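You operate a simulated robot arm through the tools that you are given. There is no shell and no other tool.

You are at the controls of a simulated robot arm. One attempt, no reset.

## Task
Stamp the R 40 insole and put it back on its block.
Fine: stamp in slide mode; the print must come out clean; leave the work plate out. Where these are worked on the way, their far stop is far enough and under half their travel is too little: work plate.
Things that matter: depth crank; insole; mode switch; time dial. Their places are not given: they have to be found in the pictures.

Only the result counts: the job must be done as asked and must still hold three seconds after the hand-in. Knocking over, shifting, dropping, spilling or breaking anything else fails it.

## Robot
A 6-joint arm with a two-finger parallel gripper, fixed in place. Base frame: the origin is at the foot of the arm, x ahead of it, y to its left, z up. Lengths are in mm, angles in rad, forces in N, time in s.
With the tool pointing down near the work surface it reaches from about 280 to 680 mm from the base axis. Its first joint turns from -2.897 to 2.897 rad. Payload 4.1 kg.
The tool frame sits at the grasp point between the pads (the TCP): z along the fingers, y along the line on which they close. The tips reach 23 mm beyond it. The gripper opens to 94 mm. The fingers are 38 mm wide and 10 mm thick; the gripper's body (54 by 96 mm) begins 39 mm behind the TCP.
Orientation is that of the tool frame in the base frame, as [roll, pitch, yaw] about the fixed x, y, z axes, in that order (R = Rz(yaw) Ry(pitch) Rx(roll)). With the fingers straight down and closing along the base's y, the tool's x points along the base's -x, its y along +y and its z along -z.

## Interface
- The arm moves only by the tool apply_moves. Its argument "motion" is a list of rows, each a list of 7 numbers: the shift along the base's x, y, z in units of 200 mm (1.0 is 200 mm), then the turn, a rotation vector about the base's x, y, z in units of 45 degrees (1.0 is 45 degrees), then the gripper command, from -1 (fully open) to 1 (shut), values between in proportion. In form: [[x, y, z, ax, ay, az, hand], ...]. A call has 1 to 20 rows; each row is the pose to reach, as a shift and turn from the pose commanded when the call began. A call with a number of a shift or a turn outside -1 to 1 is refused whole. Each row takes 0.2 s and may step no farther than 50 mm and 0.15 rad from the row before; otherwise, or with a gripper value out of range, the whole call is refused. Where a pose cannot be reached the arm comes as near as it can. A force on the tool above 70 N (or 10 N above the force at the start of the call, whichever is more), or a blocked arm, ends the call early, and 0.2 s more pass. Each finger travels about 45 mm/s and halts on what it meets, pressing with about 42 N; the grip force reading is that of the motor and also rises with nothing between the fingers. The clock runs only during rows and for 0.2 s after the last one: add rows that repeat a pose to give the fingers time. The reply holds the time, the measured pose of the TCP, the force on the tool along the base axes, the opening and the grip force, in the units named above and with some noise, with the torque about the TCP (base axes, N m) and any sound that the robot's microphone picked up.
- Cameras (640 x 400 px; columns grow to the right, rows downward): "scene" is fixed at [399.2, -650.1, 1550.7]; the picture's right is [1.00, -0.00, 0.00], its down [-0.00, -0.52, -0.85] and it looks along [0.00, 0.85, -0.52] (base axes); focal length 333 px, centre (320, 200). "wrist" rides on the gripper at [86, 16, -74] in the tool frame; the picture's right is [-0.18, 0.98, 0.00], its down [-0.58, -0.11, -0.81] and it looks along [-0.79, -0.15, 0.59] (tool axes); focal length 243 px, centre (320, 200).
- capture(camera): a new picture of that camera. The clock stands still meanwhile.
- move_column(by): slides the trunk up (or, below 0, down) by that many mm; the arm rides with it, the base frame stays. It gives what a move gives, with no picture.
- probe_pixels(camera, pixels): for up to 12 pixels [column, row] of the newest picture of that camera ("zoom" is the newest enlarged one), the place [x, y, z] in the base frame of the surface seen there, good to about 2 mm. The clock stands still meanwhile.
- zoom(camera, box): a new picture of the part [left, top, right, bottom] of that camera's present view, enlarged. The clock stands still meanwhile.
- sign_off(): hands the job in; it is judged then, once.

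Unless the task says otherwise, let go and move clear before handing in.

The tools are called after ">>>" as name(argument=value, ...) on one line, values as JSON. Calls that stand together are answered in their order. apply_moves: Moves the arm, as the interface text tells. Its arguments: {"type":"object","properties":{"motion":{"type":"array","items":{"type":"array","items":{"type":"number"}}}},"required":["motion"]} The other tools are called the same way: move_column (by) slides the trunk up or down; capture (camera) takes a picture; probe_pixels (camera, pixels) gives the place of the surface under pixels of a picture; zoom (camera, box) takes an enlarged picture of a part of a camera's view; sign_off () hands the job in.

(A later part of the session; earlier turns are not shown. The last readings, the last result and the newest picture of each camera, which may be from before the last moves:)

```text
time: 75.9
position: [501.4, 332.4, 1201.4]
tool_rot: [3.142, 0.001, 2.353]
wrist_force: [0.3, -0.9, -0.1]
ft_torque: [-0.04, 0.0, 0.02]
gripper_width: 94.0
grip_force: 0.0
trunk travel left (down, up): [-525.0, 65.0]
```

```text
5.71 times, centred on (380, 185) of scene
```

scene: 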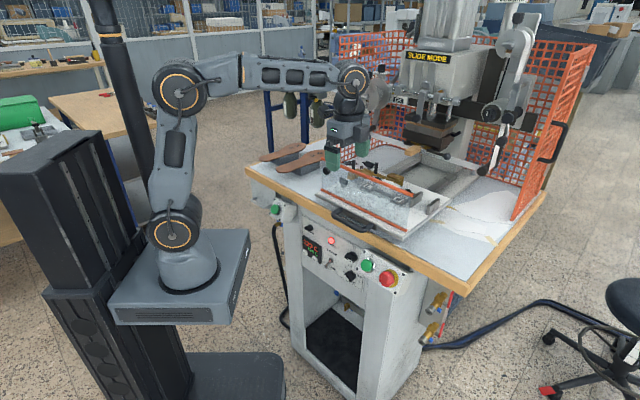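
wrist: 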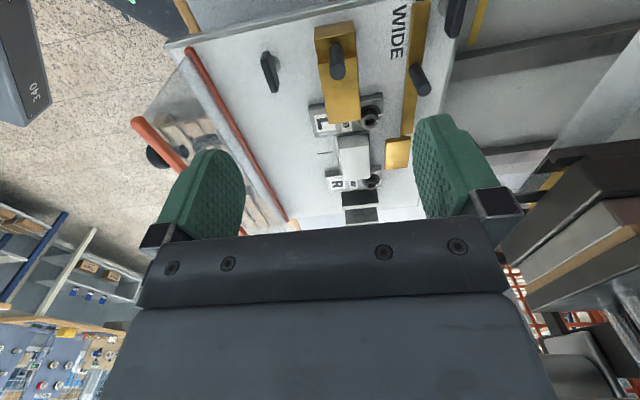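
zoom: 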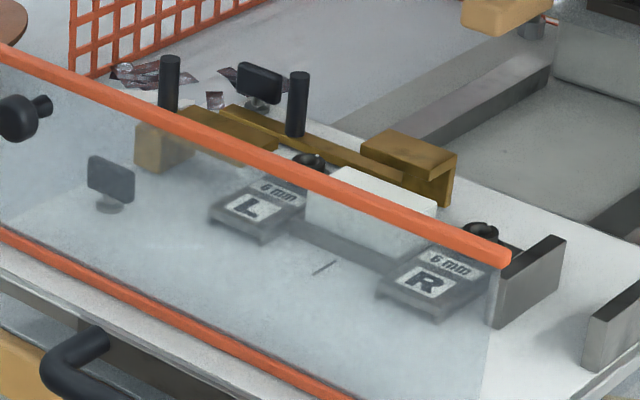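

Anvil pad: d 590–627, r 232–287. Heel stop face is at r≈188 and side stop face at d≈645. I'll now measure the die position under the head.

>>> zoom(camera="scene", box=[390, 100, 480, 160])

>>> probe_pixels(camera="zoom", pixels=[[100, 215], [470, 250], [95, 170], [470, 300], [600, 190], [130, 130], [450, 215], [110, 280], [330, 330], [250, 270], [400, 280], [270, 300]])

>>> zoom(camera="wrist", box=[440, 120, 640, 260])

```text
6.67 times, centred on (435, 130) of scene
```

zoom: 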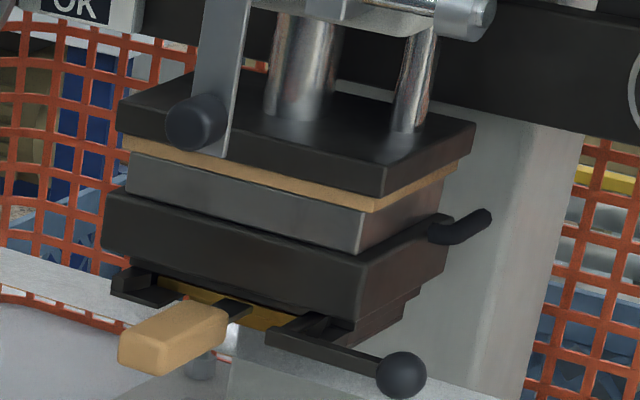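

```text
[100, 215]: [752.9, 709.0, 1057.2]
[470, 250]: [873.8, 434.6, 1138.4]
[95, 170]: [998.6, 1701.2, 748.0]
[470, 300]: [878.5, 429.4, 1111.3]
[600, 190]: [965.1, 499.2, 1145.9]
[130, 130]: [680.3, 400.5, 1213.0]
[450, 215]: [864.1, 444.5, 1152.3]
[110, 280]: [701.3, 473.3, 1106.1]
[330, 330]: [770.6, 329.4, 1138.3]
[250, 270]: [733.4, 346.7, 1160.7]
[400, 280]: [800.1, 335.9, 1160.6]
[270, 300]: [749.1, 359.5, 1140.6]
```

```text
2.86 times, centred on (540, 190) of wrist
```

zoom: 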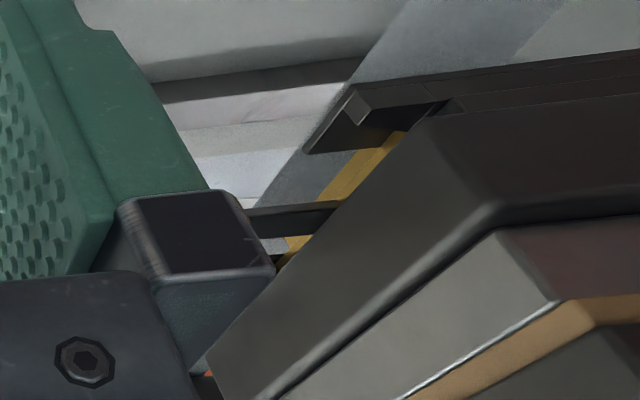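

>>> probe_pixels(camera="zoom", pixels=[[320, 190], [360, 160], [400, 130], [300, 270], [460, 240], [430, 60], [600, 80]])

>>> zoom(camera="scene", box=[400, 120, 460, 160])

>>> probe_pixels(camera="zoom", pixels=[[55, 60], [60, 90], [430, 190], [440, 160], [440, 120], [55, 120], [100, 140], [200, 160], [260, 190], [320, 200], [180, 150], [215, 160]])

```text
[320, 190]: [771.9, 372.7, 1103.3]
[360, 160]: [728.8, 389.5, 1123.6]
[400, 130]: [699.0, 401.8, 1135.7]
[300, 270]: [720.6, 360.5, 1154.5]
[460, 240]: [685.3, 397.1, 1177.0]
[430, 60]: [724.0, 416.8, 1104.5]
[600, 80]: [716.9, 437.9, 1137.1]
```

```text
10.00 times, centred on (430, 140) of scene
```

zoom: 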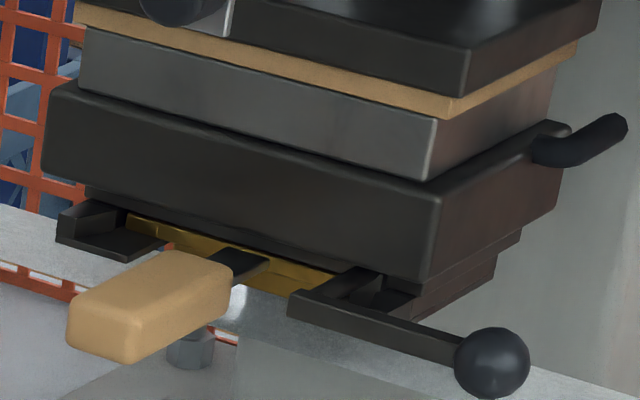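

```text
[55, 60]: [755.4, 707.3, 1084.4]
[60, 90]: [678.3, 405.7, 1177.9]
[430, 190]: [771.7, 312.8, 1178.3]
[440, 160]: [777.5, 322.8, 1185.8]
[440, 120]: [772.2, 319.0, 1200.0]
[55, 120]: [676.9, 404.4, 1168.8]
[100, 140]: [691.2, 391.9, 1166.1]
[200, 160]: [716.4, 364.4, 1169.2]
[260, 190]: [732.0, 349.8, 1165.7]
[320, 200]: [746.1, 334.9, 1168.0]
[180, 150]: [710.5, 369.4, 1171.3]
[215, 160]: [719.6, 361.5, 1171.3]
```

The die centre is at r≈258, matching the pad. Now I'll view the insole from above to measure its outline precisely.

>>> apply_moves(motion=[[-0.2, 0.12, -0.02, 0, 0, 0, -1], [-0.4, 0.24, -0.04, 0, 0, 0, -1], [-0.6, 0.38, -0.06, 0, 0, 0, -1], [-0.8, 0.52, -0.1, 0, 0, 0, -1], [-0.99, 0.66, -0.15, 0, 0, 0, -1]])

>>> apply_moves(motion=[[-0.12, 0.1, 0, 0, 0, 0, -1], [-0.25, 0.17, -0.1, 0, 0, 0, -1]])

>>> capture(camera="wrist")

```text
time: 77.1
position: [303.6, 465.5, 1172.8]
tool_rot: [3.141, 0.003, 2.354]
wrist_force: [1.4, 0.3, -0.6]
ft_torque: [-0.01, 0.02, -0.02]
gripper_width: 93.8
grip_force: 0.0
trunk travel left (down, up): [-525.0, 65.0]
```

```text
time: 77.7
position: [254.3, 499.6, 1152.1]
tool_rot: [-3.141, 0.003, 2.354]
wrist_force: [-0.6, 0.3, 0.2]
ft_torque: [-0.02, -0.02, -0.04]
gripper_width: 94.3
grip_force: 0.0
trunk travel left (down, up): [-525.0, 65.0]
```

```text
taken
```

wrist: 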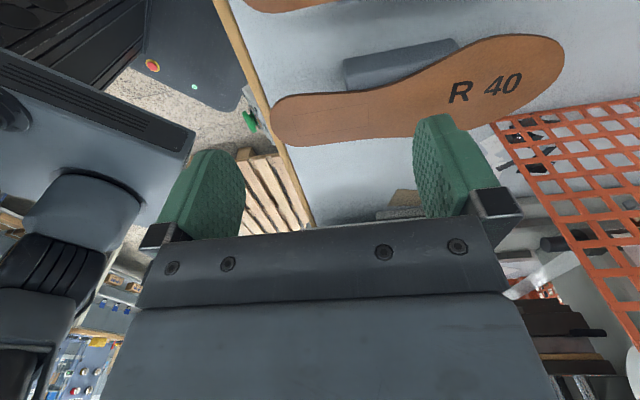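

>>> zoom(camera="wrist", box=[262, 20, 582, 220])

>>> zoom(camera="wrist", box=[262, 60, 422, 160])

>>> probe_pixels(camera="zoom", pixels=[[37, 220], [45, 260], [60, 170], [100, 325], [100, 148], [200, 345], [200, 140], [300, 345], [300, 130], [400, 335], [400, 115], [500, 320]])

```text
2.00 times, centred on (422, 120) of wrist
```

zoom: 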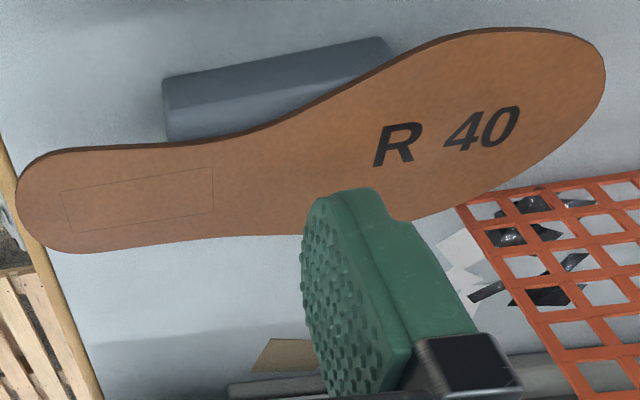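

```text
4.00 times, centred on (342, 110) of wrist
```

zoom: 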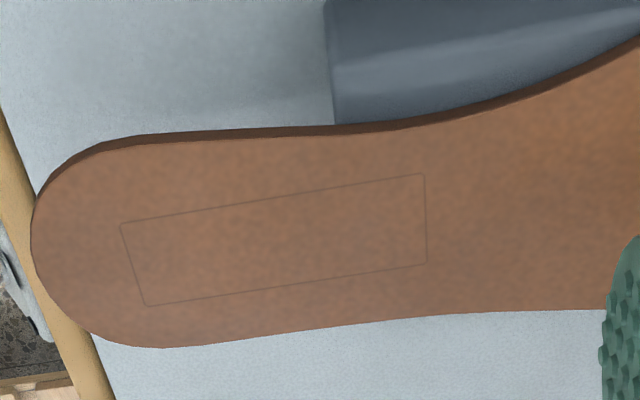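

```text
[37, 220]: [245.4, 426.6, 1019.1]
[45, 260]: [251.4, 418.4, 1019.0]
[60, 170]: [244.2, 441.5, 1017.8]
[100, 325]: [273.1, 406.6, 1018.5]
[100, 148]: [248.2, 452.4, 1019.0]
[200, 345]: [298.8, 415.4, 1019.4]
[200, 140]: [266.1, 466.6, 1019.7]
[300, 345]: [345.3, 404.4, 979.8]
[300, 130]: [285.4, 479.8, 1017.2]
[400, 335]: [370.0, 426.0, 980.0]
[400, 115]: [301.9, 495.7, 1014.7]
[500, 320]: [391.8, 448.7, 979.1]
```

I'll probe the print rectangle corners and the heel tip in this zoom.

>>> probe_pixels(camera="zoom", pixels=[[121, 224], [424, 174], [427, 262], [147, 306], [33, 240], [60, 305], [100, 337], [160, 346], [300, 332], [400, 319], [500, 312], [590, 309]])

>>> zoom(camera="wrist", box=[400, 20, 580, 140])

>>> probe_pixels(camera="zoom", pixels=[[585, 150], [580, 110], [520, 62], [400, 55], [250, 105], [150, 150], [570, 220], [500, 290], [420, 330], [100, 190]])

```text
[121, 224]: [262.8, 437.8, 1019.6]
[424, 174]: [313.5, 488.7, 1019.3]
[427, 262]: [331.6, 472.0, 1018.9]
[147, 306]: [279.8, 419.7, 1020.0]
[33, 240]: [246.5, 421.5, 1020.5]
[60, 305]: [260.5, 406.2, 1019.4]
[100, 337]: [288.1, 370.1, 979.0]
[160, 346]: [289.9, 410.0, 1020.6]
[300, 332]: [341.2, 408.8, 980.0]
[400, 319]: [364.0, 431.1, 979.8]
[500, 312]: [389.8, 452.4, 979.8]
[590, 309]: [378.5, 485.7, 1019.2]
```

```text
3.33 times, centred on (490, 80) of wrist
```

zoom: 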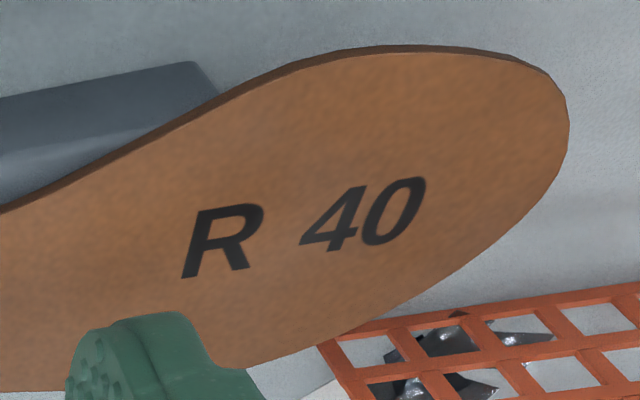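

```text
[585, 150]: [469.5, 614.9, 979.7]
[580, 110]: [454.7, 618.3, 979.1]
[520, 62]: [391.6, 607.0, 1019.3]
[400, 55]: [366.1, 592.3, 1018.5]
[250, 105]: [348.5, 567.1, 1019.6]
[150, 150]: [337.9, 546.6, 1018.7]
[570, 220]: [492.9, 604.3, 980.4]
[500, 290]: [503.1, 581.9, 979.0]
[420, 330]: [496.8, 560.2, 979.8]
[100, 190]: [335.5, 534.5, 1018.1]
```

The print rectangle spans d 495–568 and r −124…−99, aligned with the press axis. I'll measure the waist edges and the support block for a grip there.

>>> zoom(camera="wrist", box=[322, 40, 482, 140])

>>> probe_pixels(camera="zoom", pixels=[[60, 395], [120, 388], [200, 384], [280, 382], [350, 385], [120, 205], [200, 195], [280, 180], [360, 150], [440, 110], [150, 130], [150, 180]])

>>> probe_pixels(camera="zoom", pixels=[[100, 110], [100, 150], [100, 190], [120, 195], [200, 90], [200, 130], [200, 175], [300, 60], [300, 120], [340, 70], [380, 60], [340, 110]])

```text
4.00 times, centred on (402, 90) of wrist
```

zoom: 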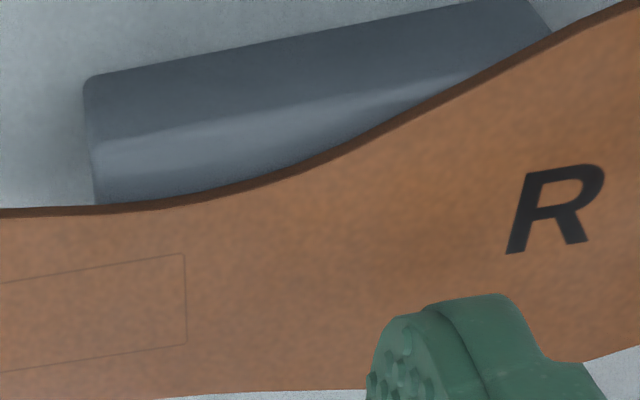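

```text
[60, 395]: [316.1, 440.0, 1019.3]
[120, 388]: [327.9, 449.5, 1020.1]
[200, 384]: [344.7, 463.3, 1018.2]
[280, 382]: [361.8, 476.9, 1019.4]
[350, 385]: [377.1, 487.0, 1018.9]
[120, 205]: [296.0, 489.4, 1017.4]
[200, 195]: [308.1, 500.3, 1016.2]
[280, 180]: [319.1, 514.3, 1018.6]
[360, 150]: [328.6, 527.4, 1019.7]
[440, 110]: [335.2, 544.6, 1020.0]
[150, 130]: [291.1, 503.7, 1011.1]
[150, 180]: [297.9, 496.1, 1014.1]
```

```text
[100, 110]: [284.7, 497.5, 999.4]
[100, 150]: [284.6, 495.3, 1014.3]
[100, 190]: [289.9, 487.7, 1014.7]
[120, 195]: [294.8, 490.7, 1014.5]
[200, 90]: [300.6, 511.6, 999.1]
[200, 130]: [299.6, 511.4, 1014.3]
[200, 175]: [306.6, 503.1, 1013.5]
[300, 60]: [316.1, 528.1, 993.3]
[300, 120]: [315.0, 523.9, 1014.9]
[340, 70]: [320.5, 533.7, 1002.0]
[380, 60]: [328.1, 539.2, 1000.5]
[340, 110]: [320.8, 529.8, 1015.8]
```

The block top is at z≈1014 and the insole's waist is about 51.5 mm wide near d≈572. Before stamping I still need the correct time and depth, so I'll check the foil reels and other small labels.

>>> zoom(camera="scene", box=[352, 68, 384, 88])

>>> zoom(camera="scene", box=[492, 34, 524, 64])

>>> zoom(camera="scene", box=[416, 108, 480, 148])

>>> zoom(camera="scene", box=[330, 150, 394, 190])

>>> zoom(camera="scene", box=[410, 40, 442, 60])

>>> zoom(camera="scene", box=[440, 120, 520, 170])

```text
16.00 times, centred on (368, 78) of scene
```

zoom: 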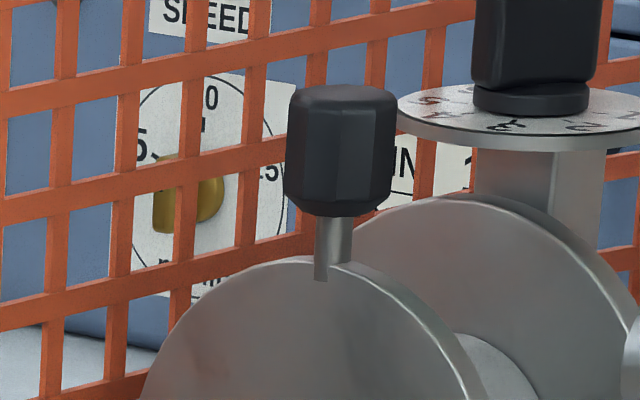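

```text
13.33 times, centred on (508, 49) of scene
```

zoom: 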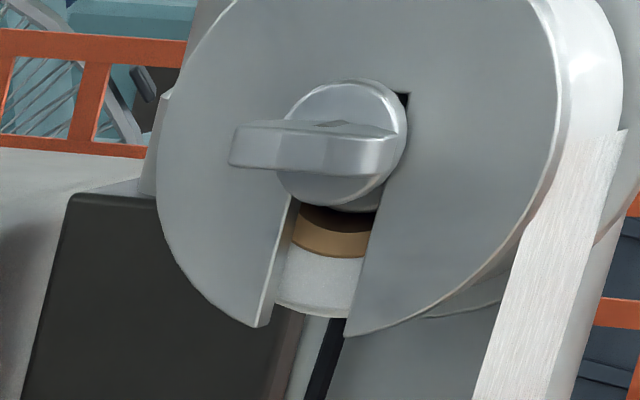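

```text
10.00 times, centred on (448, 128) of scene
```

zoom: 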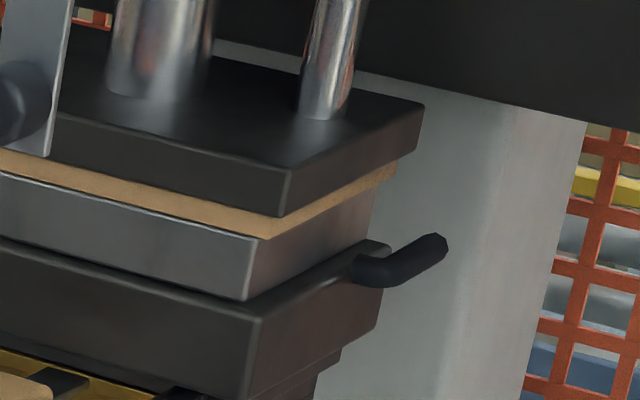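

```text
10.00 times, centred on (362, 170) of scene
```

zoom: 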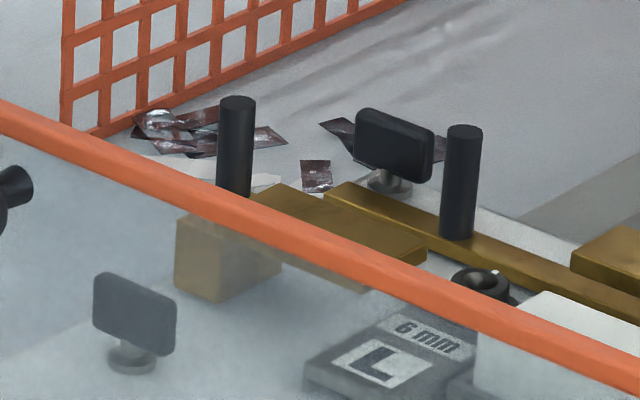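

```text
16.00 times, centred on (426, 50) of scene
```

zoom: 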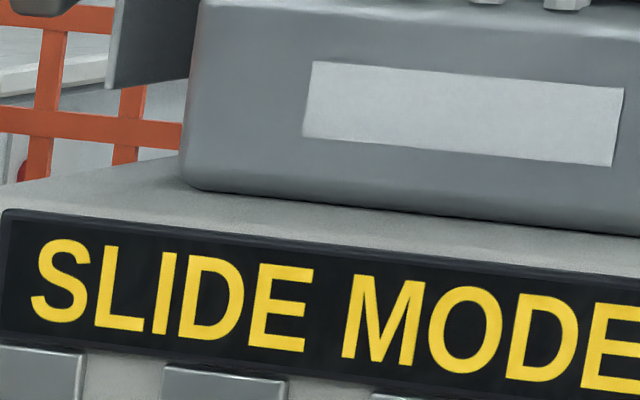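

```text
8.00 times, centred on (480, 145) of scene
```

zoom: 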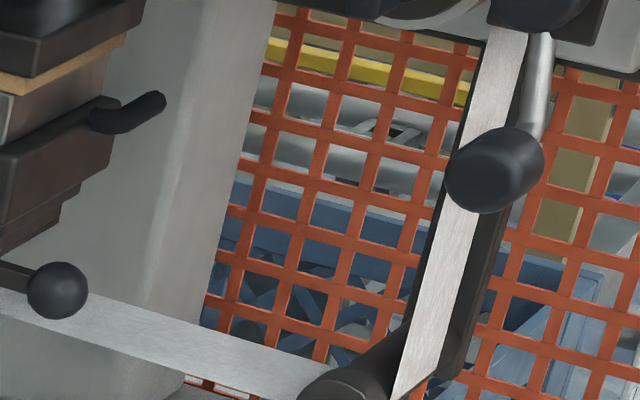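

No time hint yet. I'll check the cabinet's left side, the brown card and the guards for a settings chart.

>>> zoom(camera="scene", box=[236, 165, 316, 235])

>>> zoom(camera="wrist", box=[360, 170, 440, 230])

>>> zoom(camera="wrist", box=[490, 90, 640, 330])

>>> zoom(camera="scene", box=[530, 60, 610, 140])

```text
5.71 times, centred on (276, 200) of scene
```

zoom: 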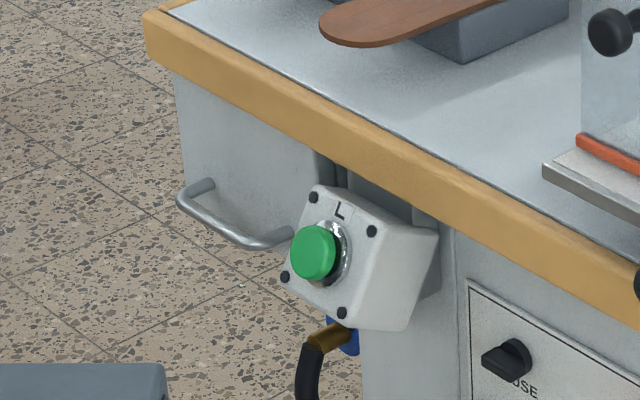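

```text
6.67 times, centred on (400, 200) of wrist
```

zoom: 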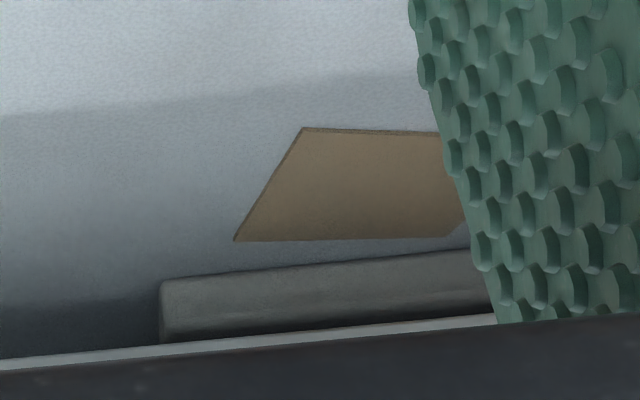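

```text
1.67 times, centred on (565, 210) of wrist
```

zoom: 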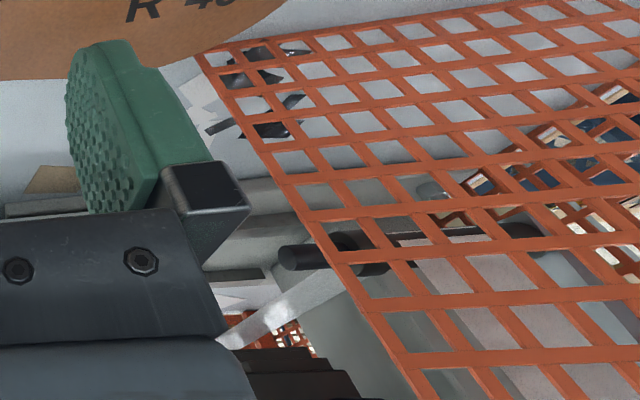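

```text
5.00 times, centred on (570, 100) of scene
```

zoom: 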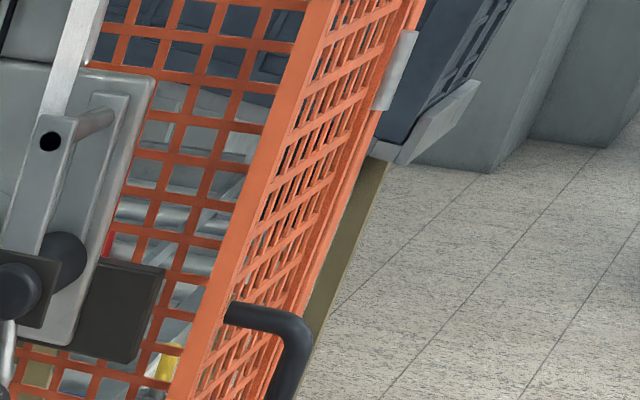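

I'll move to the right-front and tilt the camera up to read the placards seen earlier on the right.

>>> apply_moves(motion=[[0.1, -0.15, 0.15, 0, 0, 0, -1], [0.25, -0.35, 0.25, 0, 0, 0, -1], [0.4, -0.55, 0.3, 0, 0, 0, -1], [0.55, -0.75, 0.35, 0, 0, 0, -1], [0.7, -0.95, 0.4, 0, 0, 0, -1]])

>>> apply_moves(motion=[[0.05, -0.18, 0.05, -0.12, -0.12, 0, -1], [0.1, -0.36, 0.1, -0.24, -0.24, 0, -1], [0.15, -0.54, 0.15, -0.36, -0.36, 0, -1], [0.2, -0.72, 0.2, -0.48, -0.48, 0, -1], [0.2, -0.9, 0.2, -0.6, -0.6, 0, -1], [0.2, -1.0, 0.2, -0.65, -0.65, 0, -1]])

>>> capture(camera="wrist")

```text
refused: row 2 steps farther than a row can; nothing moved
```

```text
time: 79.1
position: [294.2, 298.3, 1191.9]
tool_rot: [3.138, 0.724, 2.355]
wrist_force: [0.8, -0.8, -0.3]
ft_torque: [0.0, 0.04, 0.03]
gripper_width: 94.1
grip_force: 0.0
trunk travel left (down, up): [-525.0, 65.0]
```

```text
taken
```

wrist: 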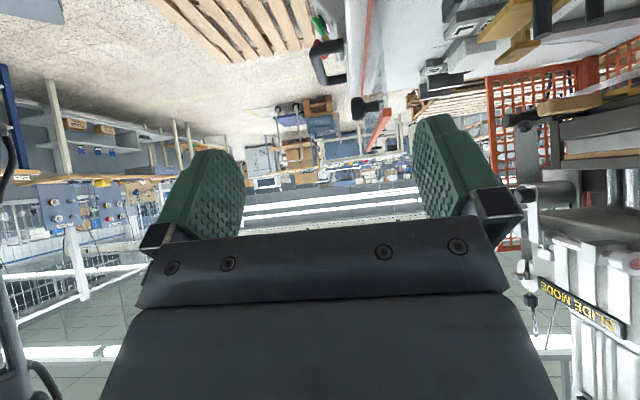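

One call was refused but the second ran safely. I'll scan this view for placards.

>>> zoom(camera="wrist", box=[480, 60, 640, 340])

>>> zoom(camera="wrist", box=[0, 60, 240, 260])

>>> zoom(camera="wrist", box=[240, 80, 430, 210])

```text
1.43 times, centred on (560, 200) of wrist
```

zoom: 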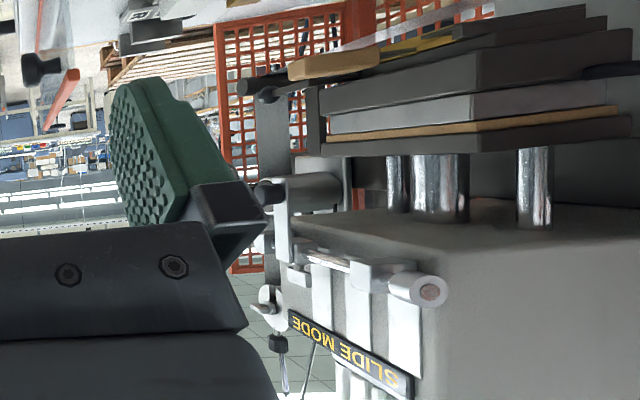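

```text
2.00 times, centred on (120, 160) of wrist
```

zoom: 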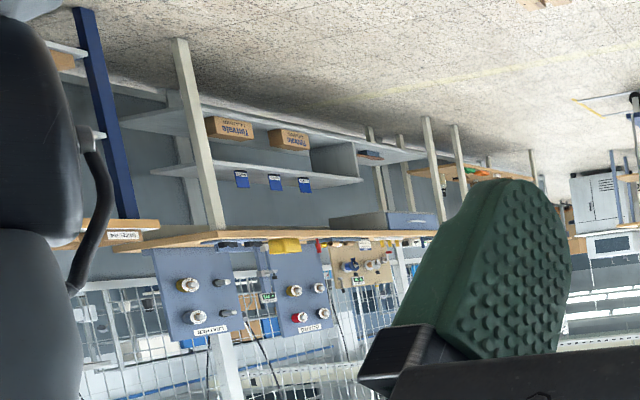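

```text
3.08 times, centred on (335, 145) of wrist
```

zoom: 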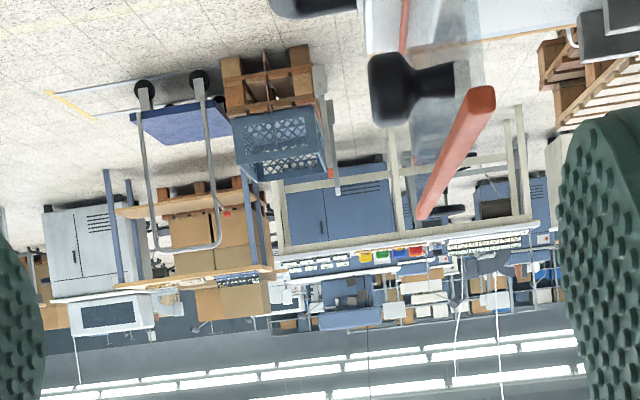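

These are other stations. I noticed more lettering near the plate's left end beside the brass bar, so I'll go back above the plate and read all of it.

>>> apply_moves(motion=[[0.12, 0.0, 0.02, 0.12, 0.12, 0, -1], [0.24, 0.0, 0.04, 0.24, 0.24, 0, -1], [0.36, 0.0, 0.06, 0.36, 0.36, 0, -1], [0.48, 0.02, 0.08, 0.48, 0.48, 0, -1], [0.6, 0.04, 0.08, 0.56, 0.56, 0, -1], [0.7, 0.08, 0.08, 0.65, 0.65, 0, -1]])

>>> apply_moves(motion=[[0.05, 0.1, 0.05, 0, 0, 0, -1], [0.1, 0.2, 0.1, 0, 0, 0, -1], [0.1, 0.35, 0.12, 0, 0, 0, -1], [0.1, 0.5, 0.12, 0, 0, 0, -1]])

>>> capture(camera="wrist")

>>> zoom(camera="wrist", box=[240, 0, 480, 150])

```text
time: 80.5
position: [434.4, 314.0, 1209.1]
tool_rot: [-3.141, 0.001, 2.355]
wrist_force: [0.5, -0.8, 0.0]
ft_torque: [-0.01, -0.01, 0.03]
gripper_width: 93.8
grip_force: 0.0
trunk travel left (down, up): [-525.0, 65.0]
```

```text
time: 81.5
position: [454.6, 414.7, 1231.5]
tool_rot: [-3.137, 0.002, 2.353]
wrist_force: [0.0, 0.4, 0.1]
ft_torque: [0.01, 0.01, -0.01]
gripper_width: 94.2
grip_force: 0.0
trunk travel left (down, up): [-525.0, 65.0]
```

```text
taken
```

wrist: 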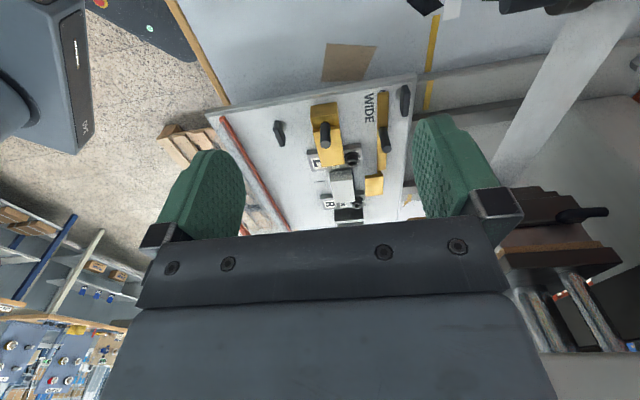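

```text
2.67 times, centred on (360, 75) of wrist
```

zoom: 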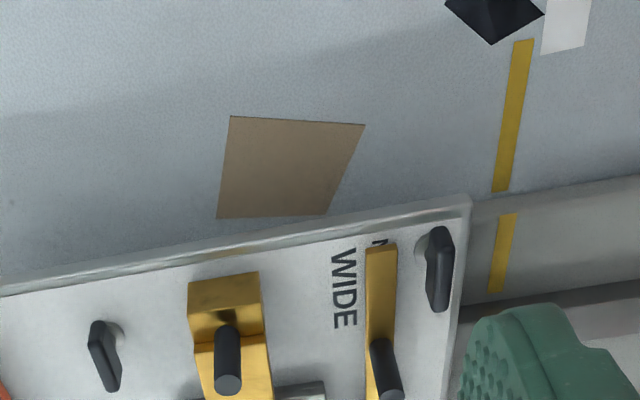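

Another word, probably "NARROW", is hidden under the back bar, but there is no settings chart. Next I'll test whether a vertical tool can reach the placing spot near (632,229) with the trunk raised.

>>> move_column(by=65)

>>> apply_moves(motion=[[0.1, -0.15, -0.1, 0, 0, 0, -1], [0.2, -0.3, -0.2, 0, 0, 0, -1], [0.3, -0.45, -0.3, 0, 0, 0, -1], [0.42, -0.6, -0.4, 0, 0, 0, -1], [0.56, -0.72, -0.5, 0, 0, 0, -1], [0.72, -0.82, -0.6, 0, 0, 0, -1], [0.885, -0.93, -0.7, 0, 0, 0, -1]])

>>> capture(camera="scene")

```text
time: 82.5
position: [453.0, 413.9, 1297.5]
tool_rot: [3.141, 0.001, 2.354]
wrist_force: [0.2, 0.2, -0.4]
ft_torque: [0.0, -0.02, 0.0]
gripper_width: 93.9
grip_force: 0.0
trunk travel left (down, up): [-590.0, 0.0]
```

```text
time: 84.1
position: [631.6, 226.2, 1156.5]
tool_rot: [3.141, 0.002, 2.355]
wrist_force: [-0.5, -0.2, -0.3]
ft_torque: [-0.02, -0.02, 0.02]
gripper_width: 93.9
grip_force: 0.1
trunk travel left (down, up): [-590.0, 0.0]
```

```text
taken
```

scene: 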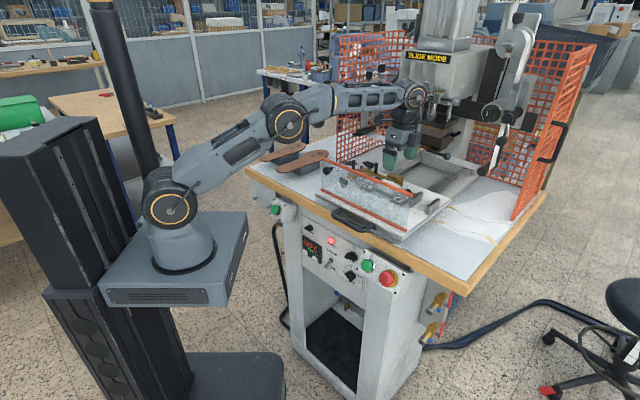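

The vertical tool reaches there. Now I'll go above the insole's waist with the fingers closing across its width, opened to about 66 mm.

>>> apply_moves(motion=[[-0.12, 0.1, 0.1, 0, 0, 0.1667, -0.4], [-0.28, 0.24, 0.2, 0, 0, 0.3333, -0.4], [-0.44, 0.38, 0.25, 0, 0, 0.5, -0.4], [-0.6, 0.52, 0.25, 0, 0, 0.6667, -0.4], [-0.76, 0.66, 0.25, 0, 0, 0.8333, -0.4], [-0.92, 0.78, 0.25, 0, 0, 1.0, -0.4]])

>>> apply_moves(motion=[[-0.1, 0.08, -0.05, 0, 0, 0.1667, -0.4], [-0.2, 0.16, -0.1, 0, 0, 0.3333, -0.4], [-0.3, 0.24, -0.15, 0, 0, 0.5, -0.4], [-0.4, 0.32, -0.25, 0, 0, 0.6667, -0.4], [-0.5, 0.38, -0.35, 0, 0, 0.8333, -0.4], [-0.65, 0.46, -0.45, 0, 0, 1.0, -0.4]])

>>> capture(camera="wrist")

```text
time: 85.5
position: [446.5, 384.3, 1207.5]
tool_rot: [3.141, 0.0, 3.141]
wrist_force: [-0.5, -0.1, -0.2]
ft_torque: [0.01, -0.04, 0.0]
gripper_width: 65.8
grip_force: 0.0
trunk travel left (down, up): [-590.0, 0.0]
```

```text
time: 86.9
position: [315.7, 476.6, 1118.0]
tool_rot: [3.141, 0.002, -2.356]
wrist_force: [-1.1, 0.4, -0.5]
ft_torque: [-0.01, 0.01, 0.02]
gripper_width: 65.9
grip_force: 0.1
trunk travel left (down, up): [-590.0, 0.0]
```

```text
taken
```

wrist: 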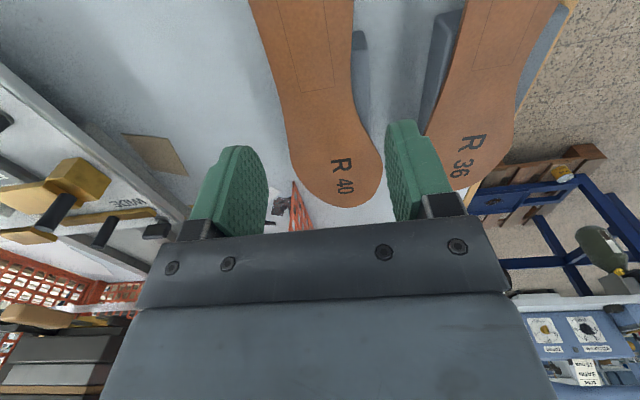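

I'll check the neighbouring R 36 edge and the R 40 edges at the gripping zone in this view.

>>> probe_pixels(camera="wrist", pixels=[[350, 20], [352, 50], [360, 60], [365, 90], [275, 60], [283, 90], [270, 30], [440, 90], [448, 60], [432, 100], [330, 60], [458, 30]])

>>> zoom(camera="wrist", box=[240, 0, 480, 150])

>>> probe_pixels(camera="zoom", pixels=[[295, 60], [293, 120], [297, 170], [310, 220], [55, 60], [70, 110], [85, 160], [98, 210], [325, 110], [325, 160], [335, 90], [165, 170]])

```text
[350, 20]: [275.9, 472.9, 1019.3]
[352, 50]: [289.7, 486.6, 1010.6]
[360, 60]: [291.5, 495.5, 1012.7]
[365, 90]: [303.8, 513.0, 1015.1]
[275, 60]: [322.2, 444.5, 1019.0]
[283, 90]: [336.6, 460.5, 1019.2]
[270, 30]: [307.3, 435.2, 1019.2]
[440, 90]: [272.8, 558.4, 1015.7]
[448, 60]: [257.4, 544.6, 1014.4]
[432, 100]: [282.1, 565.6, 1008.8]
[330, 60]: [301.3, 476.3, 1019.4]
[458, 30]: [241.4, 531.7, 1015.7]
```

```text
2.67 times, centred on (360, 75) of wrist
```

zoom: 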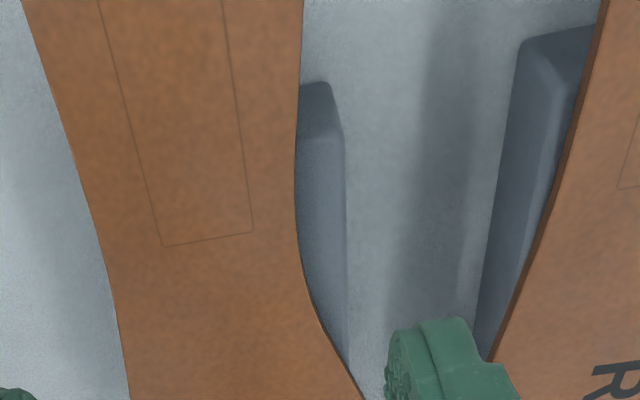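

```text
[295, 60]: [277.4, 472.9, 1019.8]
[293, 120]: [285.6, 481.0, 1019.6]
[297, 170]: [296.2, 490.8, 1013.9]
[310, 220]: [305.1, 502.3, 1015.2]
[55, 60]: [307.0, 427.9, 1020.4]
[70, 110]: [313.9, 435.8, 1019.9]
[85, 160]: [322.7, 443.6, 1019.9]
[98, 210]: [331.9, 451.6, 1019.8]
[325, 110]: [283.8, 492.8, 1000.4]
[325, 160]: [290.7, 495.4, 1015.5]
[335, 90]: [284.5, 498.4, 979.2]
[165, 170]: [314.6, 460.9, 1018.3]
```

I'll centre on the waist at r≈−110.4 and descend to just at the insole level.

>>> apply_moves(motion=[[0.012, -0.012, -0.12, 0, 0, 0, -0.4], [0.012, -0.012, -0.24, 0, 0, 0, -0.4], [0.012, -0.012, -0.34, 0, 0, 0, -0.4], [0.012, -0.012, -0.385, 0, 0, 0, -0.4], [0.012, -0.012, -0.395, 0, 0, 0, -0.4]])

>>> zoom(camera="scene", box=[260, 130, 340, 190])

>>> capture(camera="wrist")

```text
time: 88.1
position: [318.9, 473.8, 1038.7]
tool_rot: [-3.141, 0.003, -2.359]
wrist_force: [-0.1, 0.0, 0.3]
ft_torque: [-0.03, 0.0, -0.04]
gripper_width: 65.9
grip_force: 0.1
trunk travel left (down, up): [-590.0, 0.0]
```

```text
6.67 times, centred on (300, 160) of scene
```

zoom: 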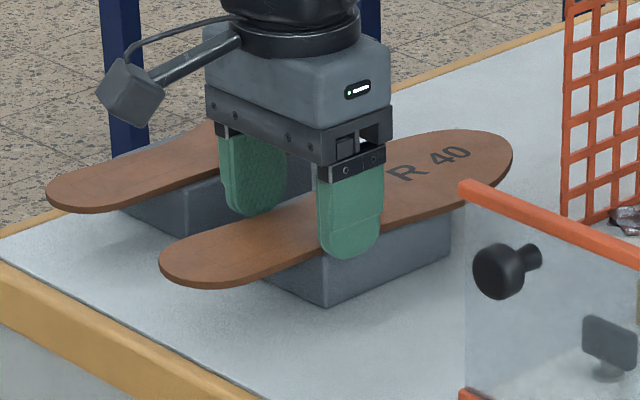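

```text
taken
```

wrist: 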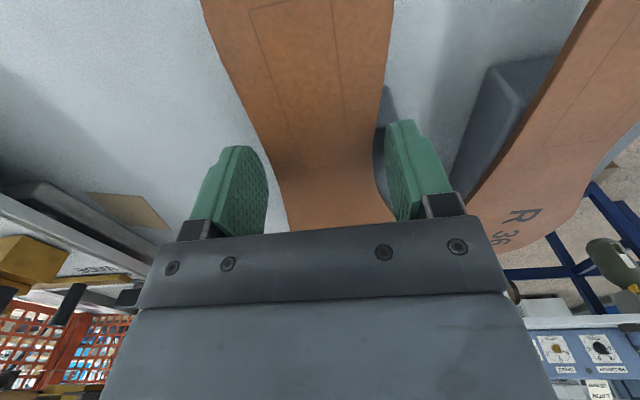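

The fingertips are at about z 1015.7 with no contact. I'll close on the insole.

>>> apply_moves(motion=[[0, 0, 0, 0, 0, 0, 0], [0, 0, 0, 0, 0, 0, 1], [0, 0, 0, 0, 0, 0, 1], [0, 0, 0, 0, 0, 0, 1], [0, 0, 0, 0, 0, 0, 1]])

>>> apply_moves(motion=[[0, 0, 0.02, 0, 0, 0, 1], [0, 0, 0.06, 0, 0, 0, 1], [0, 0, 0.12, 0, 0, 0, 1], [0, 0, 0.25, 0, 0, 0, 1], [0, 0, 0.45, 0, 0, 0, 1]])

>>> zoom(camera="scene", box=[250, 110, 350, 180])

>>> capture(camera="wrist")

```text
time: 89.3
position: [320.0, 473.8, 1037.2]
tool_rot: [-3.141, -0.001, -2.358]
wrist_force: [-0.4, -0.4, 0.8]
ft_torque: [0.0, -0.01, -0.04]
gripper_width: 58.7
grip_force: 41.8
trunk travel left (down, up): [-590.0, 0.0]
```

```text
time: 90.5
position: [318.3, 473.3, 1128.7]
tool_rot: [3.142, 0.001, -2.358]
wrist_force: [-0.2, -0.2, -0.9]
ft_torque: [-0.01, 0.02, 0.0]
gripper_width: 59.2
grip_force: 41.9
trunk travel left (down, up): [-590.0, 0.0]
```

```text
5.71 times, centred on (300, 145) of scene
```

zoom: 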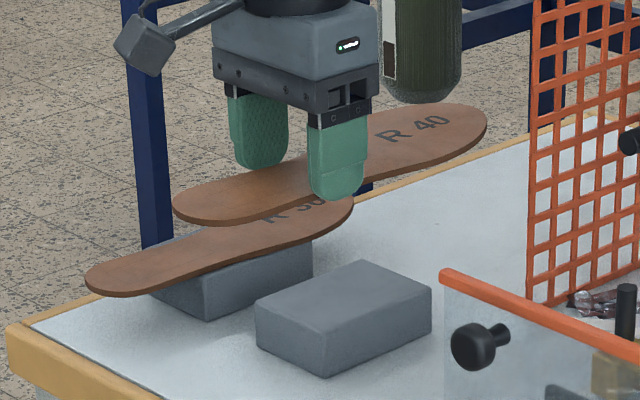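

```text
taken
```

wrist: 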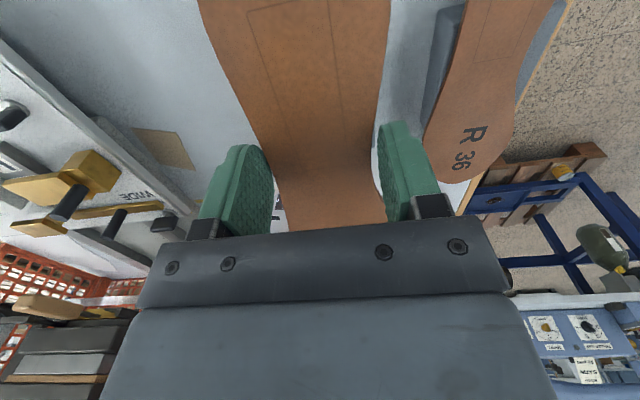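

The insole is held and lifted. I'll measure the print rectangle relative to the tool for accurate placement.

>>> zoom(camera="wrist", box=[190, 0, 400, 140])

>>> probe_pixels(camera="zoom", pixels=[[160, 100], [190, 35], [430, 20], [430, 5], [270, 340], [250, 300], [60, 10], [130, 200], [560, 30], [545, 180], [440, 300], [455, 350]])

```text
2.86 times, centred on (295, 70) of wrist
```

zoom: 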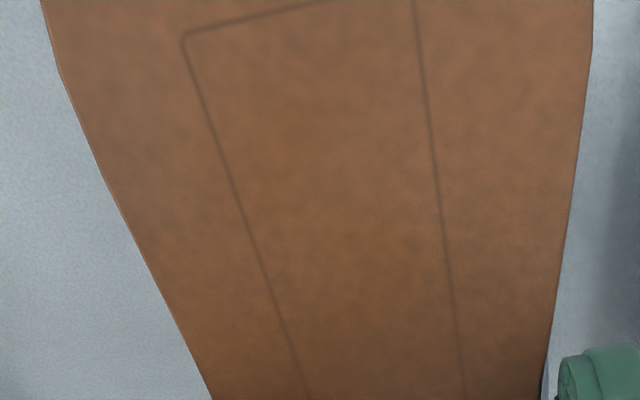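

```text
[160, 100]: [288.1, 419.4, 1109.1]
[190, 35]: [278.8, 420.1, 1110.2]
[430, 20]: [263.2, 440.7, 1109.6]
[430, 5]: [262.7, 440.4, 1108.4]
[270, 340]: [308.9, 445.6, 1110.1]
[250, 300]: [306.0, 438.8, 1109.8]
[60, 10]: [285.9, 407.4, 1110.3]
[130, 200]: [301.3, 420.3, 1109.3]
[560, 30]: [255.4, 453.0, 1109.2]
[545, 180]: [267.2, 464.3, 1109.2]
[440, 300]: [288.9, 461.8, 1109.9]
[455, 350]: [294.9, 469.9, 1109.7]
```

The insole is firmly held and the print area is offset as measured. I'll lift, rotate it 90° clockwise and carry it over the shield to above the anvil.

>>> apply_moves(motion=[[0, 0, 0.2, 0, 0, 0, 1], [-0.05, -0.05, 0.38, 0, 0, 0, 1], [-0.14, -0.14, 0.4, 0, 0, 0, 1], [-0.1, -0.3, 0.4, 0, 0, -0.14, 1], [-0.05, -0.46, 0.4, 0, 0, -0.28, 1], [0.05, -0.58, 0.4, 0, 0, -0.42, 1], [0.18, -0.68, 0.4, 0, 0, -0.56, 1], [0.32, -0.76, 0.4, 0, 0, -0.7, 1], [0.46, -0.84, 0.4, 0, 0, -0.85, 1], [0.6, -0.92, 0.4, 0, 0, -1.0, 1]])

>>> capture(camera="scene")

```text
time: 92.7
position: [438.8, 288.2, 1209.2]
tool_rot: [3.14, -0.002, 3.138]
wrist_force: [0.2, 0.5, -0.7]
ft_torque: [0.02, 0.03, 0.01]
gripper_width: 58.7
grip_force: 42.0
trunk travel left (down, up): [-590.0, 0.0]
```

```text
taken
```

scene: 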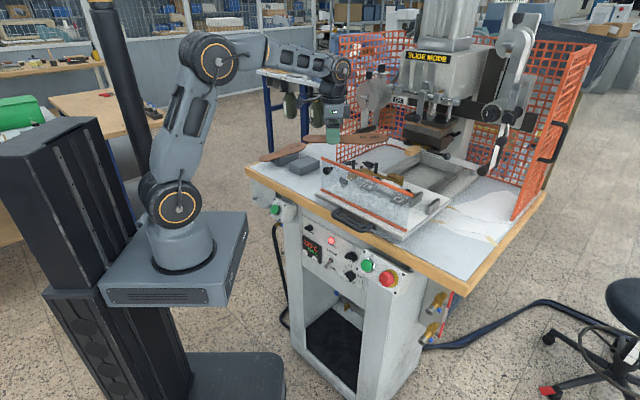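

Continuing: another 45° turn while moving to above the target.

>>> apply_moves(motion=[[0.14, -0.06, 0, 0, 0, -0.1667, 1], [0.28, -0.12, 0, 0, 0, -0.3333, 1], [0.44, -0.18, 0, 0, 0, -0.5, 1], [0.6, -0.23, 0, 0, 0, -0.6667, 1], [0.77, -0.28, -0.05, 0, 0, -0.8333, 1], [0.92, -0.31, -0.12, 0, 0, -1.0, 1], [0.972, -0.314, -0.22, 0, 0, -1.0, 1]])

>>> capture(camera="wrist")

>>> capture(camera="scene")

>>> zoom(camera="scene", box=[340, 100, 490, 220])

```text
time: 94.3
position: [634.3, 226.5, 1163.4]
tool_rot: [3.142, 0.001, 2.352]
wrist_force: [0.1, -0.4, -0.6]
ft_torque: [0.02, 0.03, 0.01]
gripper_width: 58.7
grip_force: 41.6
trunk travel left (down, up): [-590.0, 0.0]
```

```text
taken
```

wrist: 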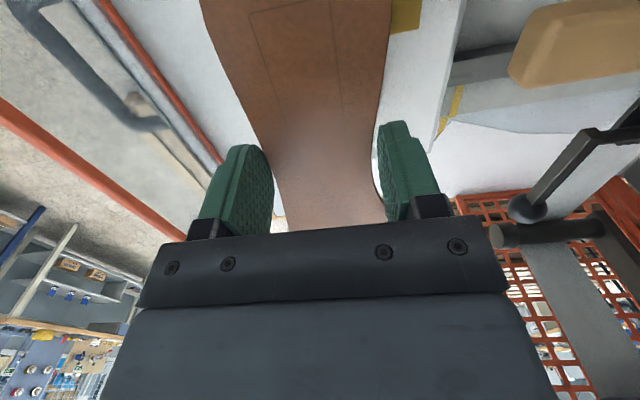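

```text
taken
```

scene: 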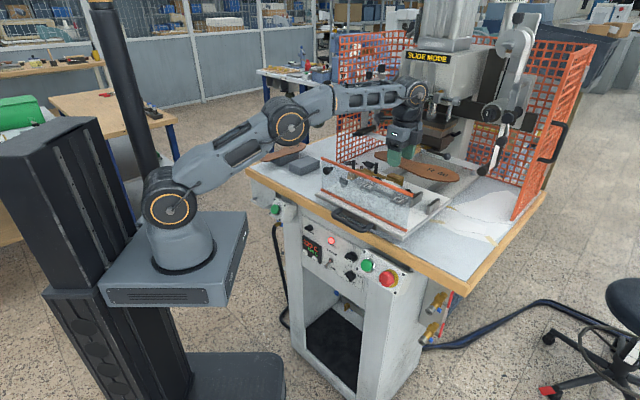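

```text
3.33 times, centred on (415, 160) of scene
```

zoom: 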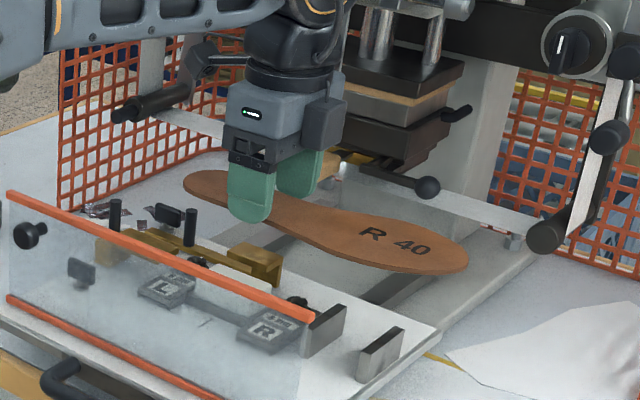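

The insole hovers aligned over the fixture. I'll descend partway and check against the brass stops.

>>> apply_moves(motion=[[-0.004, -0.004, -0.1, 0, 0, 0.004, 1], [-0.004, -0.004, -0.2, 0, 0, 0.004, 1], [-0.004, -0.004, -0.28, 0, 0, 0.004, 1]])

>>> capture(camera="wrist")

>>> zoom(camera="wrist", box=[190, 0, 480, 180])

>>> zoom(camera="scene", box=[340, 140, 460, 215])

```text
time: 95.1
position: [632.8, 225.3, 1108.5]
tool_rot: [3.142, 0.002, 2.36]
wrist_force: [0.6, -0.1, -0.5]
ft_torque: [0.0, 0.03, -0.01]
gripper_width: 58.3
grip_force: 42.1
trunk travel left (down, up): [-590.0, 0.0]
```

```text
taken
```

wrist: 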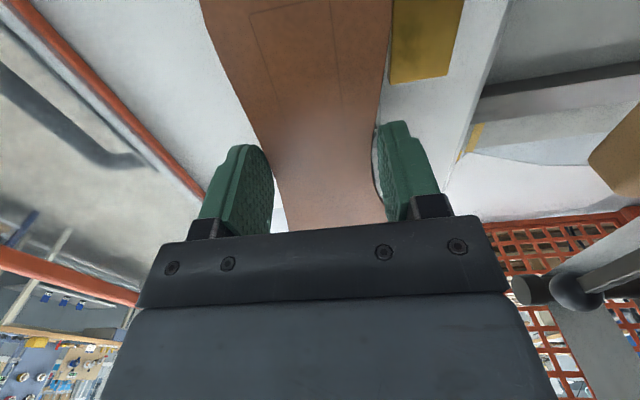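

```text
2.21 times, centred on (335, 90) of wrist
```

zoom: 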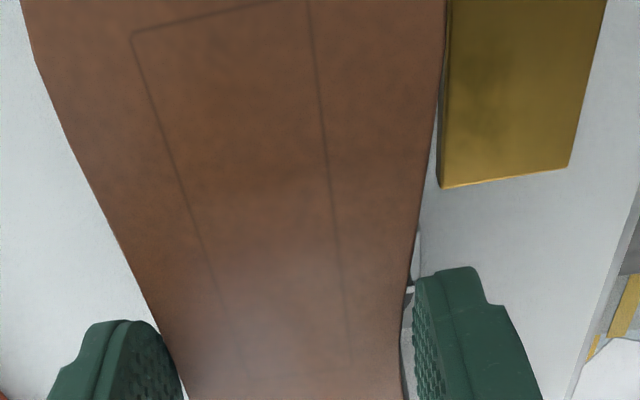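

```text
5.33 times, centred on (400, 178) of scene
```

zoom: 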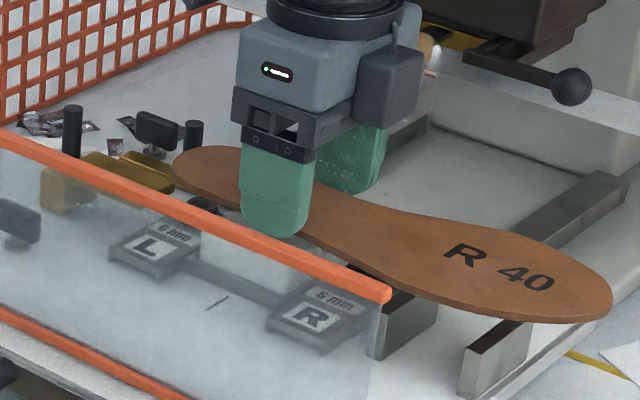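

>>> zoom(camera="wrist", box=[190, 0, 480, 180])

>>> probe_pixels(camera="zoom", pixels=[[133, 36], [312, 30], [350, 360], [445, 180], [560, 160], [600, 10], [450, 20], [435, 100], [430, 40], [215, 280]])

```text
2.21 times, centred on (335, 90) of wrist
```

zoom: 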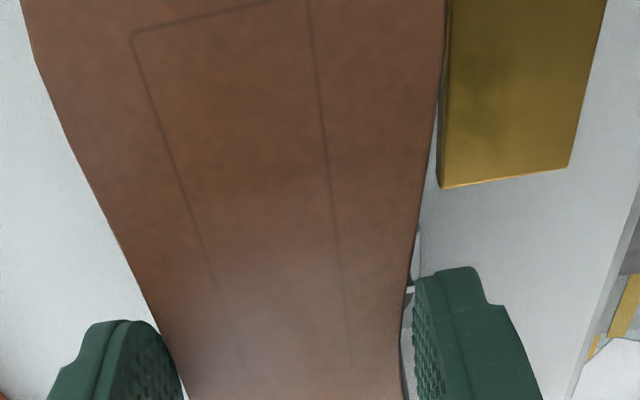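

```text
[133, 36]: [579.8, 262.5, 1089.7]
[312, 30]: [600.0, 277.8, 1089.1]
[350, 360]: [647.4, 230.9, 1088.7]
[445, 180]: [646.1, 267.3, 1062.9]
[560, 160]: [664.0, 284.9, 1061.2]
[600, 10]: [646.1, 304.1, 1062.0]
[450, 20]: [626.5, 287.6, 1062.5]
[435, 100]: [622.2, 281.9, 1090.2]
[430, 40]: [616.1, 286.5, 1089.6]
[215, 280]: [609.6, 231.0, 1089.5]
```

The print area sits within about 2 mm of the die centre, with 6 mm clearance to the side stop. I'll make a small correction and lower onto the anvil slowly.

>>> apply_moves(motion=[[-0.002, 0.008, -0.06, 0, 0, -0.004, 1], [-0.002, 0.008, -0.1, 0, 0, -0.004, 1], [-0.002, 0.008, -0.12, 0, 0, -0.004, 1], [-0.002, 0.008, -0.13, 0, 0, -0.004, 1]])

>>> zoom(camera="scene", box=[360, 150, 460, 215])

```text
time: 96.1
position: [632.0, 227.6, 1084.5]
tool_rot: [3.137, 0.003, 2.354]
wrist_force: [-1.5, -0.7, 18.9]
ft_torque: [0.84, -0.3, 0.02]
gripper_width: 58.3
grip_force: 41.8
trunk travel left (down, up): [-590.0, 0.0]
```

```text
6.15 times, centred on (410, 182) of scene
```

zoom: 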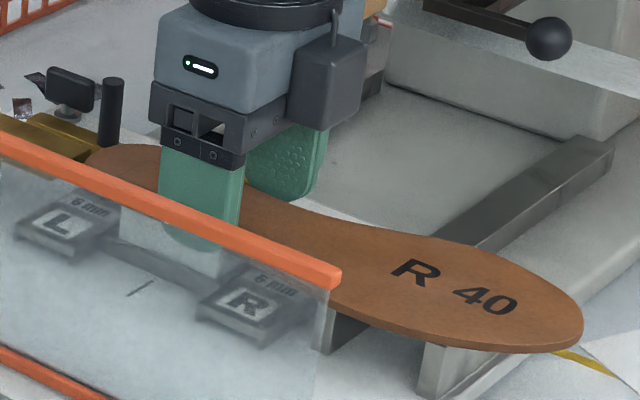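

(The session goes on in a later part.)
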